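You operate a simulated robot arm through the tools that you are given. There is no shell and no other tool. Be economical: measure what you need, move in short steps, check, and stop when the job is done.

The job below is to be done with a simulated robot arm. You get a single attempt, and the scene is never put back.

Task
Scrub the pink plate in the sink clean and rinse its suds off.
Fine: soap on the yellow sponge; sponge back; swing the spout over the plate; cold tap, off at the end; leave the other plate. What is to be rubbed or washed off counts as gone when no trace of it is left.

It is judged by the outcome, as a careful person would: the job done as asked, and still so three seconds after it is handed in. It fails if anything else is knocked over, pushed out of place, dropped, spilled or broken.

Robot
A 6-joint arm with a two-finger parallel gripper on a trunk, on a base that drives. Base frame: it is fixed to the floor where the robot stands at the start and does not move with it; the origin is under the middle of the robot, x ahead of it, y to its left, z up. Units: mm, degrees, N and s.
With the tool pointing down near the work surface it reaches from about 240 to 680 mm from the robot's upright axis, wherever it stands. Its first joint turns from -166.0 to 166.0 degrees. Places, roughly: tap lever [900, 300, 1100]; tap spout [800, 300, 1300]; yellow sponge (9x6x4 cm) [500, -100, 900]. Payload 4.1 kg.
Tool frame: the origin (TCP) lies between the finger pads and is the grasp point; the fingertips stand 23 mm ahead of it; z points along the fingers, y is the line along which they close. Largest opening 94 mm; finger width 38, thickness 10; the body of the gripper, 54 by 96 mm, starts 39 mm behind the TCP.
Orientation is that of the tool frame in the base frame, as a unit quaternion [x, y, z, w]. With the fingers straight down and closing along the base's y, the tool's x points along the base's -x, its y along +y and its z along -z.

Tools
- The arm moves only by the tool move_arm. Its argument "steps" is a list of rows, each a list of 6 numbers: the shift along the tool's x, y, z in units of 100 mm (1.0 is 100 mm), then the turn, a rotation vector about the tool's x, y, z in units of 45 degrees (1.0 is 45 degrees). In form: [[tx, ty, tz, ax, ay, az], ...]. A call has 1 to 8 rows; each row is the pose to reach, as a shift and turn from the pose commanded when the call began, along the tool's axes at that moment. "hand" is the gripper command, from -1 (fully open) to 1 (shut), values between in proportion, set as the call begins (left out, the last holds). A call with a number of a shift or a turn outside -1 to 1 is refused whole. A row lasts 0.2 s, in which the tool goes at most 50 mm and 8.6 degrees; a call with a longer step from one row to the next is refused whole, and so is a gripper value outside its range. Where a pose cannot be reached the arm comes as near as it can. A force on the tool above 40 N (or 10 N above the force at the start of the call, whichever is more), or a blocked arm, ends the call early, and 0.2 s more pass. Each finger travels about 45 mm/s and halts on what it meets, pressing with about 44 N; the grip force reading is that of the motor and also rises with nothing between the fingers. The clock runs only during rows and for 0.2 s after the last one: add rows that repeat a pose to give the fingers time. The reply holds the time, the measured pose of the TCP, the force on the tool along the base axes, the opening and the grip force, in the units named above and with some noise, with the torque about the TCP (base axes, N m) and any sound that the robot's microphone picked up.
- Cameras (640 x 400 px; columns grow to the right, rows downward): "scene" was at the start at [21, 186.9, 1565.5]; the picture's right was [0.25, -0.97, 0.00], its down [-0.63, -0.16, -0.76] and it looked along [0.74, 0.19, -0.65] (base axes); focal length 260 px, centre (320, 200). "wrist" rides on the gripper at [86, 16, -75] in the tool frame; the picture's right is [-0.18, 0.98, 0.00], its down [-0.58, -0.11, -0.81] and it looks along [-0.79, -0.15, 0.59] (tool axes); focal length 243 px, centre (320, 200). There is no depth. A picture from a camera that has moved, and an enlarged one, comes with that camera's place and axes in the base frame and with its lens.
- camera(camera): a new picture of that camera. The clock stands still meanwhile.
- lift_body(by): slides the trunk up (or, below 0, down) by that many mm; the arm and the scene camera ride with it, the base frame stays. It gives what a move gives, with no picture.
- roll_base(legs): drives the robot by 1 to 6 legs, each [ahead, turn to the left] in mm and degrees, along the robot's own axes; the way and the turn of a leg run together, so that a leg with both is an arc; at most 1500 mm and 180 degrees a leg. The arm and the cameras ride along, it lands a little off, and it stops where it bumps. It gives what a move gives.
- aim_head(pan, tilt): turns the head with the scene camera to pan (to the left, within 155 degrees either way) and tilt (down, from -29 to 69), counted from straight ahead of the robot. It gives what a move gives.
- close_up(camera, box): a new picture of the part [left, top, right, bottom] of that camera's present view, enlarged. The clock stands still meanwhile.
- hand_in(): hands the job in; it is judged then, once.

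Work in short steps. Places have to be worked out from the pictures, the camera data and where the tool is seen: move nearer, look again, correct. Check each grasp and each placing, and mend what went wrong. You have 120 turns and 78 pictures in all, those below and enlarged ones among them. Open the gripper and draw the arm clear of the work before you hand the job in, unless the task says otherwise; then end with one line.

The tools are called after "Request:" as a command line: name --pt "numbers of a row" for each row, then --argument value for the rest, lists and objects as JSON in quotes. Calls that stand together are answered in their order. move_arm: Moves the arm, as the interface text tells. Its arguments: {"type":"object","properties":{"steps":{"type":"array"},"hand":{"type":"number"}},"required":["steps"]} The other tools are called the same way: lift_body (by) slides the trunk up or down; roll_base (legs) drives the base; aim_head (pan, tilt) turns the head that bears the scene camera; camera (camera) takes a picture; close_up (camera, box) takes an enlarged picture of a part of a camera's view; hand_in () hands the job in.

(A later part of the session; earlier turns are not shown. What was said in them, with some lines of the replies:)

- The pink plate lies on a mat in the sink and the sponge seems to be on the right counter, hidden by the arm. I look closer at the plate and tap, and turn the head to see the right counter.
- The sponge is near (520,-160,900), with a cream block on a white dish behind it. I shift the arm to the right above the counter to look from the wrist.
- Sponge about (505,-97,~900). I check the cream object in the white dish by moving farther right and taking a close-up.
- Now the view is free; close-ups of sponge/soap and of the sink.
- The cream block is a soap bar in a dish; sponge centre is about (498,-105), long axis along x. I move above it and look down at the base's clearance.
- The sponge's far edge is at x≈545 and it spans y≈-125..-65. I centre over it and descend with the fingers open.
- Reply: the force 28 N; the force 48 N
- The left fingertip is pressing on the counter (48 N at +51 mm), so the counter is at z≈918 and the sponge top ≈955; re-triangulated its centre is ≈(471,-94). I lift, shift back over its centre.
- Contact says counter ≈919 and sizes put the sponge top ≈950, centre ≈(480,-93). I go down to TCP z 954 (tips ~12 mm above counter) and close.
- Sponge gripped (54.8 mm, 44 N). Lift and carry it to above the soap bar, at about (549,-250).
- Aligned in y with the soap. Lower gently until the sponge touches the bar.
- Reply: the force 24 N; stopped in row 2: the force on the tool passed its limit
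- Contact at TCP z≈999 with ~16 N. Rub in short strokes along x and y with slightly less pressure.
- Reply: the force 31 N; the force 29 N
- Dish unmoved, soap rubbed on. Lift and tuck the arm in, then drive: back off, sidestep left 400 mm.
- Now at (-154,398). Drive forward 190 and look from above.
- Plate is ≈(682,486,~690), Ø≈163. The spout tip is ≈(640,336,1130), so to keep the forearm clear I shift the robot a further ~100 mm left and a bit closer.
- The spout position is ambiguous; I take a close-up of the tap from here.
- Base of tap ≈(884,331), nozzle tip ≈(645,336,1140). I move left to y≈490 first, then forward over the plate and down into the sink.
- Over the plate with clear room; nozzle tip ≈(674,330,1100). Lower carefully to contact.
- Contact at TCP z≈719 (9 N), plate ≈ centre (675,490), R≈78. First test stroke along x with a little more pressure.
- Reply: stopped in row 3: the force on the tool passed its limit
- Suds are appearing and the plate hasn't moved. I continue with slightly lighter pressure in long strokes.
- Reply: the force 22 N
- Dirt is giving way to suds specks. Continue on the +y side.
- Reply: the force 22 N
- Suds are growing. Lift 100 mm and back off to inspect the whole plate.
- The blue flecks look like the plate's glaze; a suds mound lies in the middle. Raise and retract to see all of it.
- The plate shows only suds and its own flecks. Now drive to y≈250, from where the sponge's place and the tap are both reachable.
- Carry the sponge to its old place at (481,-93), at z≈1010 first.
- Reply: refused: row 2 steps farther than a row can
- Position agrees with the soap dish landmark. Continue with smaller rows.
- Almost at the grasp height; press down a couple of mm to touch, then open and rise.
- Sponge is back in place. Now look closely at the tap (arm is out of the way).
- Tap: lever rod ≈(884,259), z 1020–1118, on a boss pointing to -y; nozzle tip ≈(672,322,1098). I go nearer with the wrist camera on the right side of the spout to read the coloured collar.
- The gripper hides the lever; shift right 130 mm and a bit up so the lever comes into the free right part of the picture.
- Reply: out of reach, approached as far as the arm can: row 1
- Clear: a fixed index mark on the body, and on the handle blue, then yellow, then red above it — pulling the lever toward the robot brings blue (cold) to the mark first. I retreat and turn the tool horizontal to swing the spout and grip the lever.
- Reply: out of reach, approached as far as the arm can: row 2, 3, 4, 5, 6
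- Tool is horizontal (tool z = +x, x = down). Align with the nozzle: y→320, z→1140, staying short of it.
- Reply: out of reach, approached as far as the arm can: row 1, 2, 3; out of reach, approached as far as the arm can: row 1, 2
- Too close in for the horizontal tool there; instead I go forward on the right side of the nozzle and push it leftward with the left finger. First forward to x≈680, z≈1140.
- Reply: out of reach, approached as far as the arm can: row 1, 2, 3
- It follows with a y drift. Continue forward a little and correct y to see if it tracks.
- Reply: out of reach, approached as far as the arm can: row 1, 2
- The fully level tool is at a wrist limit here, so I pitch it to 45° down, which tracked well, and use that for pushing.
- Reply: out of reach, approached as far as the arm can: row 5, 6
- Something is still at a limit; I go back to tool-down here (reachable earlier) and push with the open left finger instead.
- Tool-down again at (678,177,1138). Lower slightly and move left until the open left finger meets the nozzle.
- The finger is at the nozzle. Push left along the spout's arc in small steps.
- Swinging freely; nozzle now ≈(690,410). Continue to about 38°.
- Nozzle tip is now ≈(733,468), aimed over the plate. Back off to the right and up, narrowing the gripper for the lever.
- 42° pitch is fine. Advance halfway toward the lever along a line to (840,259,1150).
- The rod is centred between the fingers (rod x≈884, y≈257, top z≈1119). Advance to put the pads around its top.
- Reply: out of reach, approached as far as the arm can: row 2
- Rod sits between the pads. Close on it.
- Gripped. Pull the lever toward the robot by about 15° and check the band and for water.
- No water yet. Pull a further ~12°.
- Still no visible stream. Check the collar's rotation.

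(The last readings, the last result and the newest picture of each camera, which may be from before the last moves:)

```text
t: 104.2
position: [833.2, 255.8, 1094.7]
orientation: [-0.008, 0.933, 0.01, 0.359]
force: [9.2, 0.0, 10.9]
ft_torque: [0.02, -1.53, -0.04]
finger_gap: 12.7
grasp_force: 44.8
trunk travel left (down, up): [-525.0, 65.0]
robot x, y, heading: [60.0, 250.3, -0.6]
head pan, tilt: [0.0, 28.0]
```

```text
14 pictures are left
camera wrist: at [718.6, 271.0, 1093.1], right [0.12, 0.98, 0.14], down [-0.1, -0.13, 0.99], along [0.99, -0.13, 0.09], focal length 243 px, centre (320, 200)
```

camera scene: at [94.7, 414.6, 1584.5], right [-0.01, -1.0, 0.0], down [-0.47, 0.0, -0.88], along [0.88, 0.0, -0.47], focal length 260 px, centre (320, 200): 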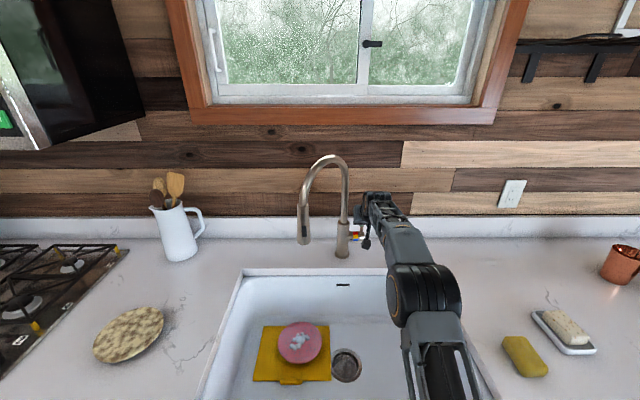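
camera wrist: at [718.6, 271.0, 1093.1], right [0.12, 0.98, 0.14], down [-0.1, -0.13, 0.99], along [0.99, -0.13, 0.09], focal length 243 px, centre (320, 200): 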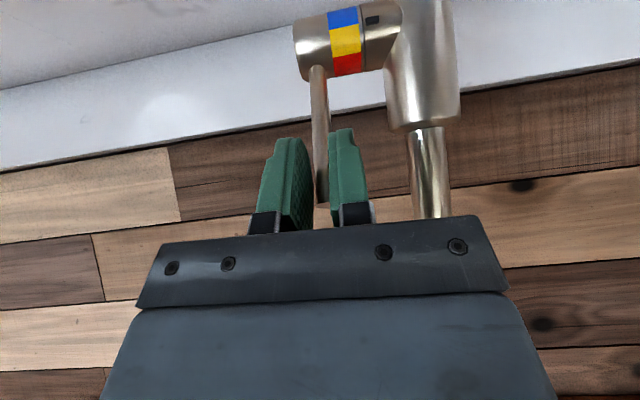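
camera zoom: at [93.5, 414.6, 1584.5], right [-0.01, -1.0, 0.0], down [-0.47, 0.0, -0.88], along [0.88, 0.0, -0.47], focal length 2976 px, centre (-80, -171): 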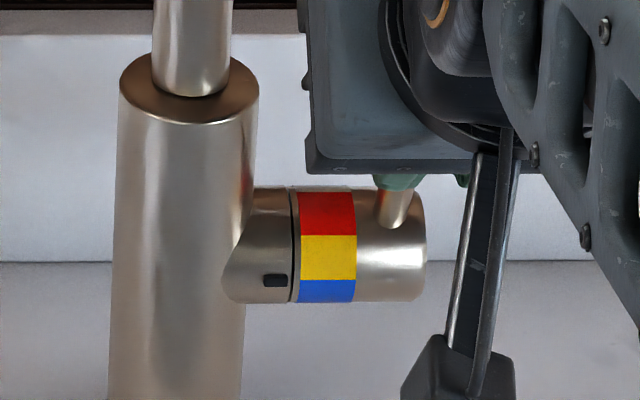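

The index mark was level with blue at the start and is now at the blue/yellow edge: this direction is temperature, so flow must be the outward tilt (toward -y). Return the lever upright (cold) first, then check.

Request:
move_arm --pt "-0.1 0 0.035 0 0 0" --pt "-0.198 0 0.075 0 0 0" --pt "-0.27 0 0.113 0 0 0" --pt "-0.334 0 0.16 0 0 0" --pt "-0.398 0 0.215 0 0 0"

Request:
close_up --camera "scene" --box '[330, 215, 380, 250]'

```text
t: 105.4
position: [874.9, 258.5, 1102.8]
orientation: [-0.007, 0.935, 0.01, 0.355]
force: [-10.9, -1.8, -5.8]
ft_torque: [-0.15, 0.91, -0.02]
finger_gap: 12.9
grasp_force: 44.8
trunk travel left (down, up): [-525.0, 65.0]
robot x, y, heading: [59.0, 250.4, -0.0]
head pan, tilt: [0.0, 28.0]
```

```text
11.43 times, centred on (355, 232) of scene
camera zoom: at [92.9, 414.5, 1584.5], right [-0.01, -1.0, 0.0], down [-0.47, 0.0, -0.88], along [0.88, 0.0, -0.47], focal length 2976 px, centre (-80, -171)
```

zoom: 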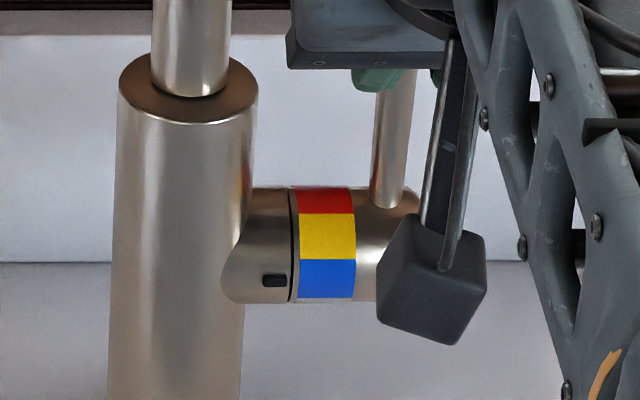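

Mark is centred on blue. Loosen to a loose cage and pull the lever outward (-y).

Request:
move_arm --hand 0.45 --pt "0 0 0 0 0 0" --pt "0 0 0 0 0 0"

Request:
move_arm --pt "0 -0.1 0 0 0 0" --pt "0 -0.2 0 0 0 0" --pt "0 -0.3 0.0 0 0 0"

Request:
camera --camera "scene"

```text
t: 106.0
position: [876.8, 257.9, 1104.4]
orientation: [-0.007, 0.934, 0.01, 0.357]
force: [0.5, 0.4, -0.1]
ft_torque: [0.0, -0.02, 0.01]
finger_gap: 25.8
grasp_force: 0.1
trunk travel left (down, up): [-525.0, 65.0]
robot x, y, heading: [64.8, 249.4, -0.4]
head pan, tilt: [0.0, 28.0]
```

```text
t: 106.8
position: [878.3, 227.8, 1103.2]
orientation: [-0.008, 0.934, 0.011, 0.357]
force: [0.8, -0.6, -0.6]
ft_torque: [0.02, 0.0, 0.02]
finger_gap: 25.7
grasp_force: 0.1
trunk travel left (down, up): [-525.0, 65.0]
robot x, y, heading: [61.3, 248.7, -0.6]
head pan, tilt: [0.0, 28.0]
```

```text
12 pictures are left
camera scene: at [93.6, 414.5, 1584.5], right [-0.01, -1.0, 0.0], down [-0.47, 0.0, -0.88], along [0.88, 0.0, -0.47], focal length 260 px, centre (320, 200)
```

scene: 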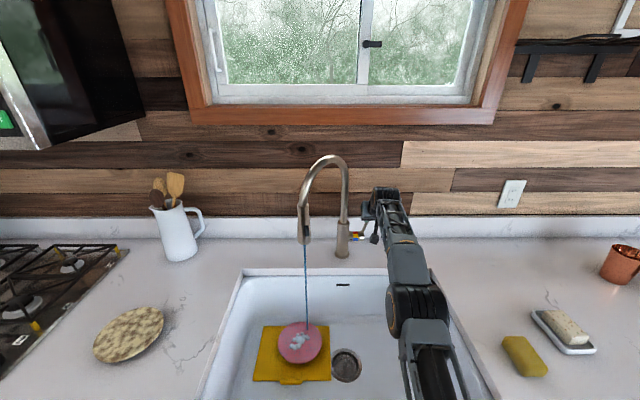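

Cold water runs onto the plate. Let it run a few seconds.

Request:
move_arm --pt "0 0 0 0 0 0" --pt "0 0 0 0 0 0" --pt "0 0 0 0 0 0" --pt "0 0 0 0 0 0" --pt "0 0 0 0 0 0" --pt "0 0 0 0 0 0" --pt "0 0 0 0 0 0" --pt "0 0 0 0 0 0"

Request:
move_arm --pt "0 0 0 0 0 0" --pt "0 0 0 0 0 0" --pt "0 0 0 0 0 0" --pt "0 0 0 0 0 0" --pt "0 0 0 0 0 0" --pt "0 0 0 0 0 0" --pt "0 0 0 0 0 0" --pt "0 0 0 0 0 0"

Request:
close_up --camera "scene" --box '[250, 300, 370, 400]'

```text
t: 108.6
position: [877.7, 229.0, 1103.9]
orientation: [-0.007, 0.934, 0.01, 0.356]
force: [0.5, 1.1, 0.2]
ft_torque: [0.01, 0.03, 0.01]
finger_gap: 25.9
grasp_force: 0.0
trunk travel left (down, up): [-525.0, 65.0]
robot x, y, heading: [62.0, 252.8, -0.3]
head pan, tilt: [0.0, 28.0]
```

```text
t: 110.4
position: [878.3, 228.6, 1102.9]
orientation: [-0.008, 0.934, 0.011, 0.356]
force: [-0.4, 0.7, 0.0]
ft_torque: [0.01, 0.01, 0.01]
finger_gap: 25.9
grasp_force: 0.0
trunk travel left (down, up): [-525.0, 65.0]
robot x, y, heading: [65.8, 253.9, -0.3]
head pan, tilt: [0.0, 28.0]
```

```text
4.00 times, centred on (310, 350) of scene
camera zoom: at [93.6, 414.6, 1584.5], right [-0.01, -1.0, 0.0], down [-0.47, 0.0, -0.88], along [0.88, 0.0, -0.47], focal length 1041 px, centre (360, -400)
```

zoom: 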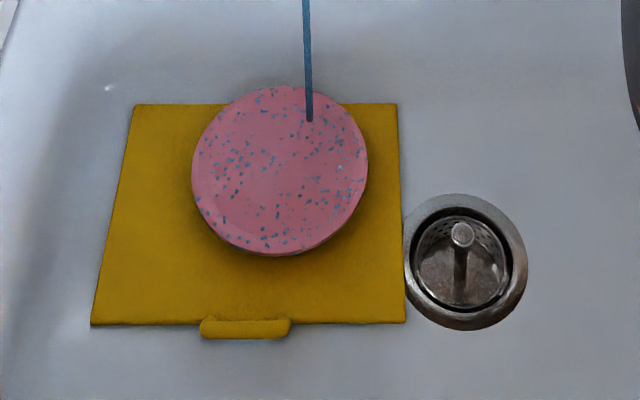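

Suds are gone; run a little longer for a faint speck, then push the lever back upright.

Request:
move_arm --pt "0 0 0 0 0 0" --pt "0 0 0 0 0 0" --pt "0 0 0 0 0 0" --pt "0 0 0 0 0 0" --pt "0 0 0 0 0 0" --pt "0 0 0 0 0 0" --pt "0 0 0 0 0 0" --pt "0 0 0 0 0 0"

Request:
move_arm --pt "0 0 0 0 0 0" --pt "0 0 0 0 0 0" --pt "0 0 0 0 0 0" --pt "0 0 0 0 0 0" --pt "0 0 0 0 0 0" --pt "0 0 0 0 0 0" --pt "0 0 0 0 0 0" --pt "0 0 0 0 0 0"

Request:
close_up --camera "scene" --box '[275, 315, 325, 370]'

Request:
move_arm --pt "0 0.1 0 0 0 0" --pt "0 0.2 0 0 0 0" --pt "0 0.3 0 0 0 0" --pt "0 0.36 0 0 0 0"

```text
t: 112.2
position: [877.1, 229.2, 1103.5]
orientation: [-0.007, 0.934, 0.01, 0.356]
force: [0.7, 0.0, 0.4]
ft_torque: [0.02, 0.0, 0.04]
finger_gap: 25.9
grasp_force: 0.0
trunk travel left (down, up): [-525.0, 65.0]
robot x, y, heading: [63.4, 249.9, -0.1]
head pan, tilt: [0.0, 28.0]
```

```text
t: 114.0
position: [877.6, 229.3, 1103.8]
orientation: [-0.007, 0.934, 0.01, 0.357]
force: [-0.8, 0.5, 0.7]
ft_torque: [0.02, 0.0, 0.04]
finger_gap: 25.9
grasp_force: 0.0
trunk travel left (down, up): [-525.0, 65.0]
robot x, y, heading: [62.8, 252.6, -0.5]
head pan, tilt: [0.0, 28.0]
```

```text
7.27 times, centred on (300, 342) of scene
camera zoom: at [93.6, 414.6, 1584.5], right [-0.01, -1.0, 0.0], down [-0.47, 0.0, -0.88], along [0.88, 0.0, -0.47], focal length 1894 px, centre (466, -836)
```

zoom: 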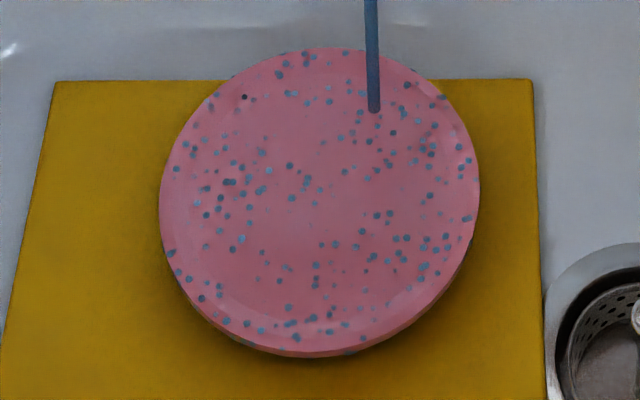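

```text
t: 115.0
position: [877.0, 265.7, 1103.3]
orientation: [-0.007, 0.934, 0.01, 0.357]
force: [-0.4, -0.9, -0.1]
ft_torque: [0.0, -0.03, 0.04]
finger_gap: 26.3
grasp_force: 0.3
trunk travel left (down, up): [-525.0, 65.0]
robot x, y, heading: [61.5, 251.0, -0.2]
head pan, tilt: [0.0, 28.0]
```

Plate looks nearly clean; I will inspect closer. Push the lever a bit more toward closed and check the stream.

Request:
move_arm --pt "0 0.03 0 0 0 0" --pt "0 0.06 0 0 0 0"

Request:
close_up --camera "scene" --box '[260, 200, 400, 370]'

```text
t: 115.6
position: [875.6, 267.6, 1104.0]
orientation: [-0.006, 0.934, 0.01, 0.356]
force: [0.0, -9.0, -2.1]
ft_torque: [-0.09, -0.07, -0.17]
finger_gap: 29.9
grasp_force: 4.8
trunk travel left (down, up): [-525.0, 65.0]
robot x, y, heading: [63.2, 246.1, -0.5]
head pan, tilt: [0.0, 28.0]
```

```text
2.35 times, centred on (330, 285) of scene
camera zoom: at [94.3, 413.0, 1584.6], right [-0.01, -1.0, 0.0], down [-0.47, 0.0, -0.88], along [0.88, -0.01, -0.47], focal length 613 px, centre (296, 0)
```

zoom: 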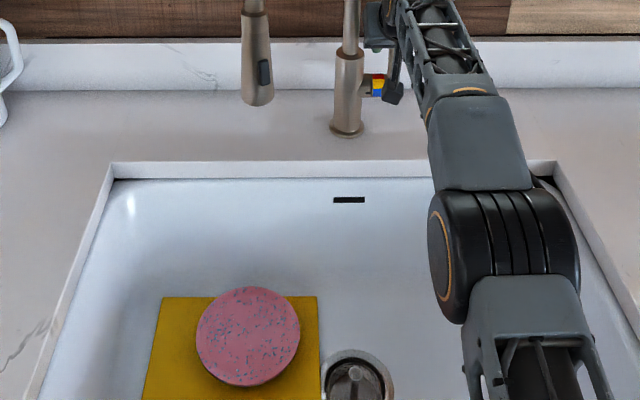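

The stream has stopped and the lever is at its stop. Release and retreat from the lever, back the way I came.

Request:
move_arm --hand 0.05 --pt "0 -0.08 0 0 0 0" --pt "0 -0.08 0 0 0 0" --pt "0 -0.08 0 0 0 0" --pt "0.08 -0.08 -0.24 0 0 0" --pt "0.17 -0.08 -0.48 0 0 0" --pt "0.27 -0.08 -0.9 0 0 0"

Request:
move_arm --pt "0.18 0 -0.36 0 0 0" --pt "0.36 0 -0.7 0 0 0"

Request:
move_arm --pt "0.1 0 -0.3 0 0.18 0" --pt "0.2 0 -0.5 0 0.36 0" --pt "0.3 0 -0.7 0 0.54 0" --pt "0.4 0 -0.8 0 0.72 0" --pt "0.4 0 -0.8 0 0.9 0"

Request:
camera --camera "scene"

```text
t: 117.0
position: [795.2, 259.7, 1154.1]
orientation: [-0.008, 0.934, 0.01, 0.356]
force: [0.7, 0.9, -0.2]
ft_torque: [0.01, 0.0, -0.02]
finger_gap: 44.6
grasp_force: 0.0
trunk travel left (down, up): [-525.0, 65.0]
robot x, y, heading: [61.8, 246.1, -0.3]
head pan, tilt: [0.0, 28.0]
```

```text
t: 117.6
position: [721.9, 259.0, 1180.6]
orientation: [-0.008, 0.934, 0.011, 0.357]
force: [-1.0, 0.5, -0.5]
ft_torque: [-0.03, 0.01, 0.04]
finger_gap: 44.8
grasp_force: 0.1
trunk travel left (down, up): [-525.0, 65.0]
robot x, y, heading: [60.9, 248.8, -0.6]
head pan, tilt: [0.0, 28.0]
```

```text
t: 118.8
position: [639.6, 256.4, 1214.8]
orientation: [-0.011, 1.0, 0.007, 0.01]
force: [-0.1, -0.5, -0.4]
ft_torque: [0.0, 0.0, 0.03]
finger_gap: 44.6
grasp_force: 0.0
trunk travel left (down, up): [-525.0, 65.0]
robot x, y, heading: [63.5, 249.9, -0.4]
head pan, tilt: [0.0, 28.0]
```

```text
8 pictures are left
camera scene: at [94.2, 414.6, 1584.4], right [-0.01, -1.0, 0.0], down [-0.47, 0.0, -0.88], along [0.88, 0.0, -0.47], focal length 260 px, centre (320, 200)
```

scene: 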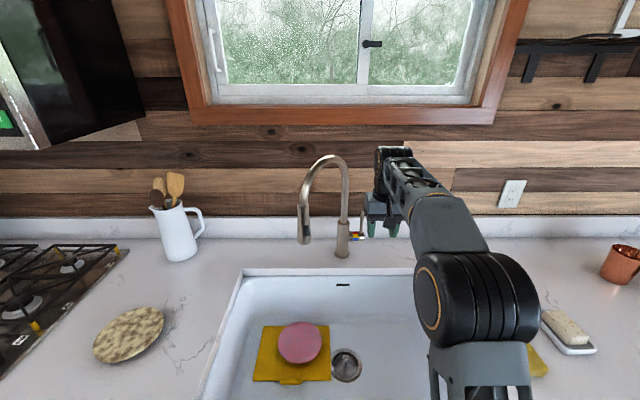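

Tap off, plate evidently clean from here. Bring the wrist camera over the plate for a close inspection.

Request:
move_arm --pt "0.25 0.1 0.25 0 0 0" --pt "0.5 0.2 0.5 0 0 0" --pt "0.75 0.3 0.75 0 0 0" --pt "1.0 0.4 1.0 0 0 0"

Request:
move_arm --pt "0 0.25 0.25 0 0 0" --pt "0 0.5 0.5 0 0 0" --pt "0 0.75 0.75 0 0 0" --pt "0 1.0 1.0 0 0 0"

Request:
move_arm --pt "-0.12 0.25 0.25 0 0 0" --pt "-0.24 0.5 0.5 0 0 0" --pt "-0.36 0.75 0.75 0 0 0" --pt "-0.5 1.0 1.0 0 0 0"

Request:
close_up --camera "wrist" --box '[180, 0, 500, 220]'

```text
t: 119.8
position: [540.7, 296.2, 1112.6]
orientation: [-0.01, 1.0, 0.007, 0.012]
force: [-0.5, -0.2, 0.7]
ft_torque: [0.0, 0.01, 0.03]
finger_gap: 44.7
grasp_force: 0.1
trunk travel left (down, up): [-525.0, 65.0]
robot x, y, heading: [65.0, 249.0, -0.2]
head pan, tilt: [0.0, 28.0]
```

```text
t: 120.8
position: [541.9, 399.1, 1014.5]
orientation: [-0.011, 1.0, 0.007, 0.011]
force: [0.7, 0.7, 1.1]
ft_torque: [0.02, 0.02, 0.0]
finger_gap: 44.7
grasp_force: 0.2
trunk travel left (down, up): [-525.0, 65.0]
robot x, y, heading: [58.4, 247.7, -0.2]
head pan, tilt: [0.0, 28.0]
```

```text
t: 121.8
position: [591.5, 500.1, 916.8]
orientation: [-0.01, 1.0, 0.007, 0.011]
force: [-0.3, 0.2, 0.3]
ft_torque: [-0.02, 0.01, 0.02]
finger_gap: 44.7
grasp_force: 0.0
trunk travel left (down, up): [-525.0, 65.0]
robot x, y, heading: [65.1, 247.9, -0.0]
head pan, tilt: [0.0, 28.0]
```

```text
1.82 times, centred on (340, 110) of wrist
camera zoom: at [503.3, 513.1, 990.0], right [0.16, 0.99, 0.02], down [0.56, -0.11, 0.82], along [0.81, -0.12, -0.57], focal length 441 px, centre (284, 364)
```

zoom: 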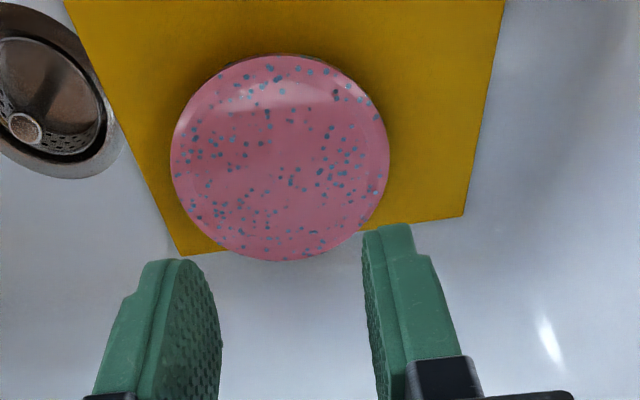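

Looks clean; zoom tighter to check a couple of darker spots.

Request:
close_up --camera "wrist" --box '[260, 18, 400, 85]'

Request:
close_up --camera "wrist" --box '[260, 80, 400, 150]'

```text
4.57 times, centred on (330, 52) of wrist
camera zoom: at [503.3, 513.1, 990.0], right [0.16, 0.99, 0.02], down [0.56, -0.11, 0.82], along [0.81, -0.12, -0.57], focal length 1109 px, centre (274, 879)
```

zoom: 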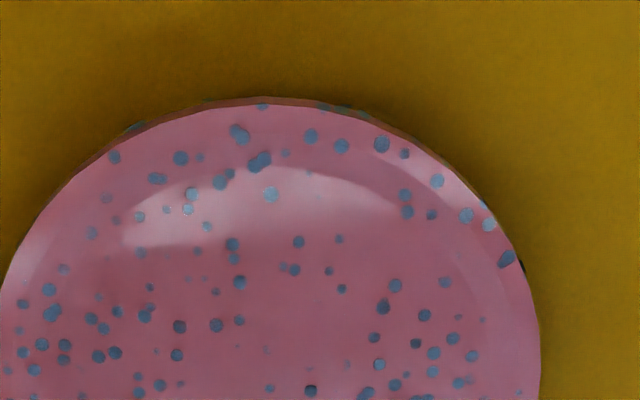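

```text
4.57 times, centred on (330, 115) of wrist
camera zoom: at [503.3, 513.1, 990.0], right [0.16, 0.99, 0.02], down [0.56, -0.11, 0.82], along [0.81, -0.12, -0.57], focal length 1109 px, centre (274, 589)
```

zoom: 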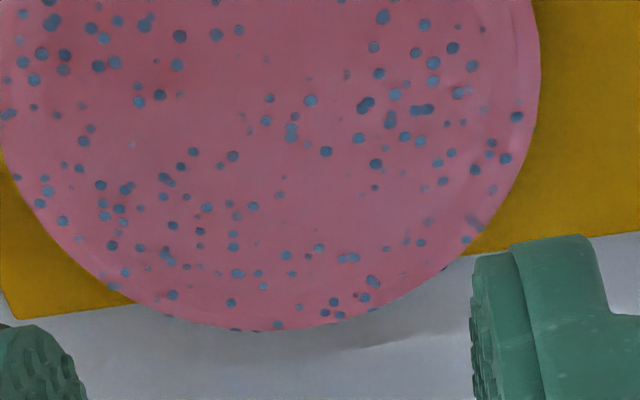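

The plate is clean: only glaze dots, no suds or dirt. Draw the arm up and back, open the gripper, and check the whole scene.

Request:
move_arm --hand -1 --pt "0.2 0 -0.3 0 0 0" --pt "0.4 0 -0.6 0 0 0" --pt "0.6 0 -0.9 0 0 0" --pt "0.9 0 -1.0 0 0 0"

Request:
move_arm --pt "0.2 -0.3 -0.3 0 0 0" --pt "0.4 -0.6 -0.5 0 0 0" --pt "0.6 -0.9 -0.6 0 0 0"

Request:
camera --camera "scene"

```text
t: 122.8
position: [498.5, 497.0, 1013.4]
orientation: [-0.01, 1.0, 0.007, 0.011]
force: [0.2, 0.0, -0.8]
ft_torque: [-0.01, -0.01, 0.02]
finger_gap: 94.1
grasp_force: 0.0
trunk travel left (down, up): [-525.0, 65.0]
robot x, y, heading: [65.7, 248.0, -0.5]
head pan, tilt: [0.0, 28.0]
```

```text
t: 123.6
position: [440.0, 404.3, 1072.6]
orientation: [-0.011, 1.0, 0.007, 0.011]
force: [0.2, -0.7, -1.2]
ft_torque: [0.01, -0.02, -0.03]
finger_gap: 93.9
grasp_force: 0.1
trunk travel left (down, up): [-525.0, 65.0]
robot x, y, heading: [63.1, 250.0, 0.0]
head pan, tilt: [0.0, 28.0]
```

```text
4 pictures are left
camera scene: at [93.4, 414.5, 1584.5], right [-0.01, -1.0, 0.0], down [-0.47, 0.0, -0.88], along [0.88, 0.0, -0.47], focal length 260 px, centre (320, 200)
```

scene: 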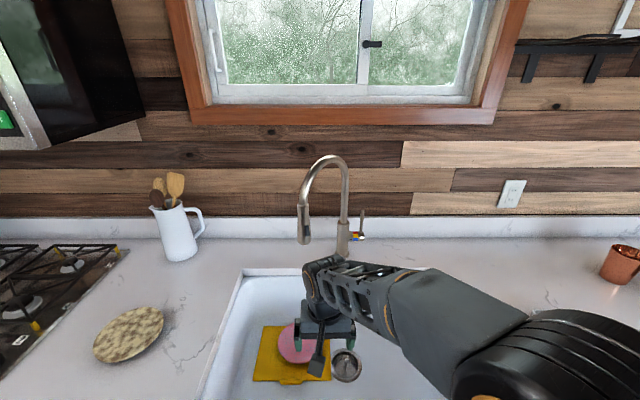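

Tap is off, plate clean, sponge back, arm clear and gripper open. Handing in.

Request:
hand_in

```text
The job is handed in.
```

The pink plate is scrubbed clean and its suds are rinsed off with cold water. The tap is off, the sponge is back in its place, and the other plate was not touched; the spout is still over the plate.
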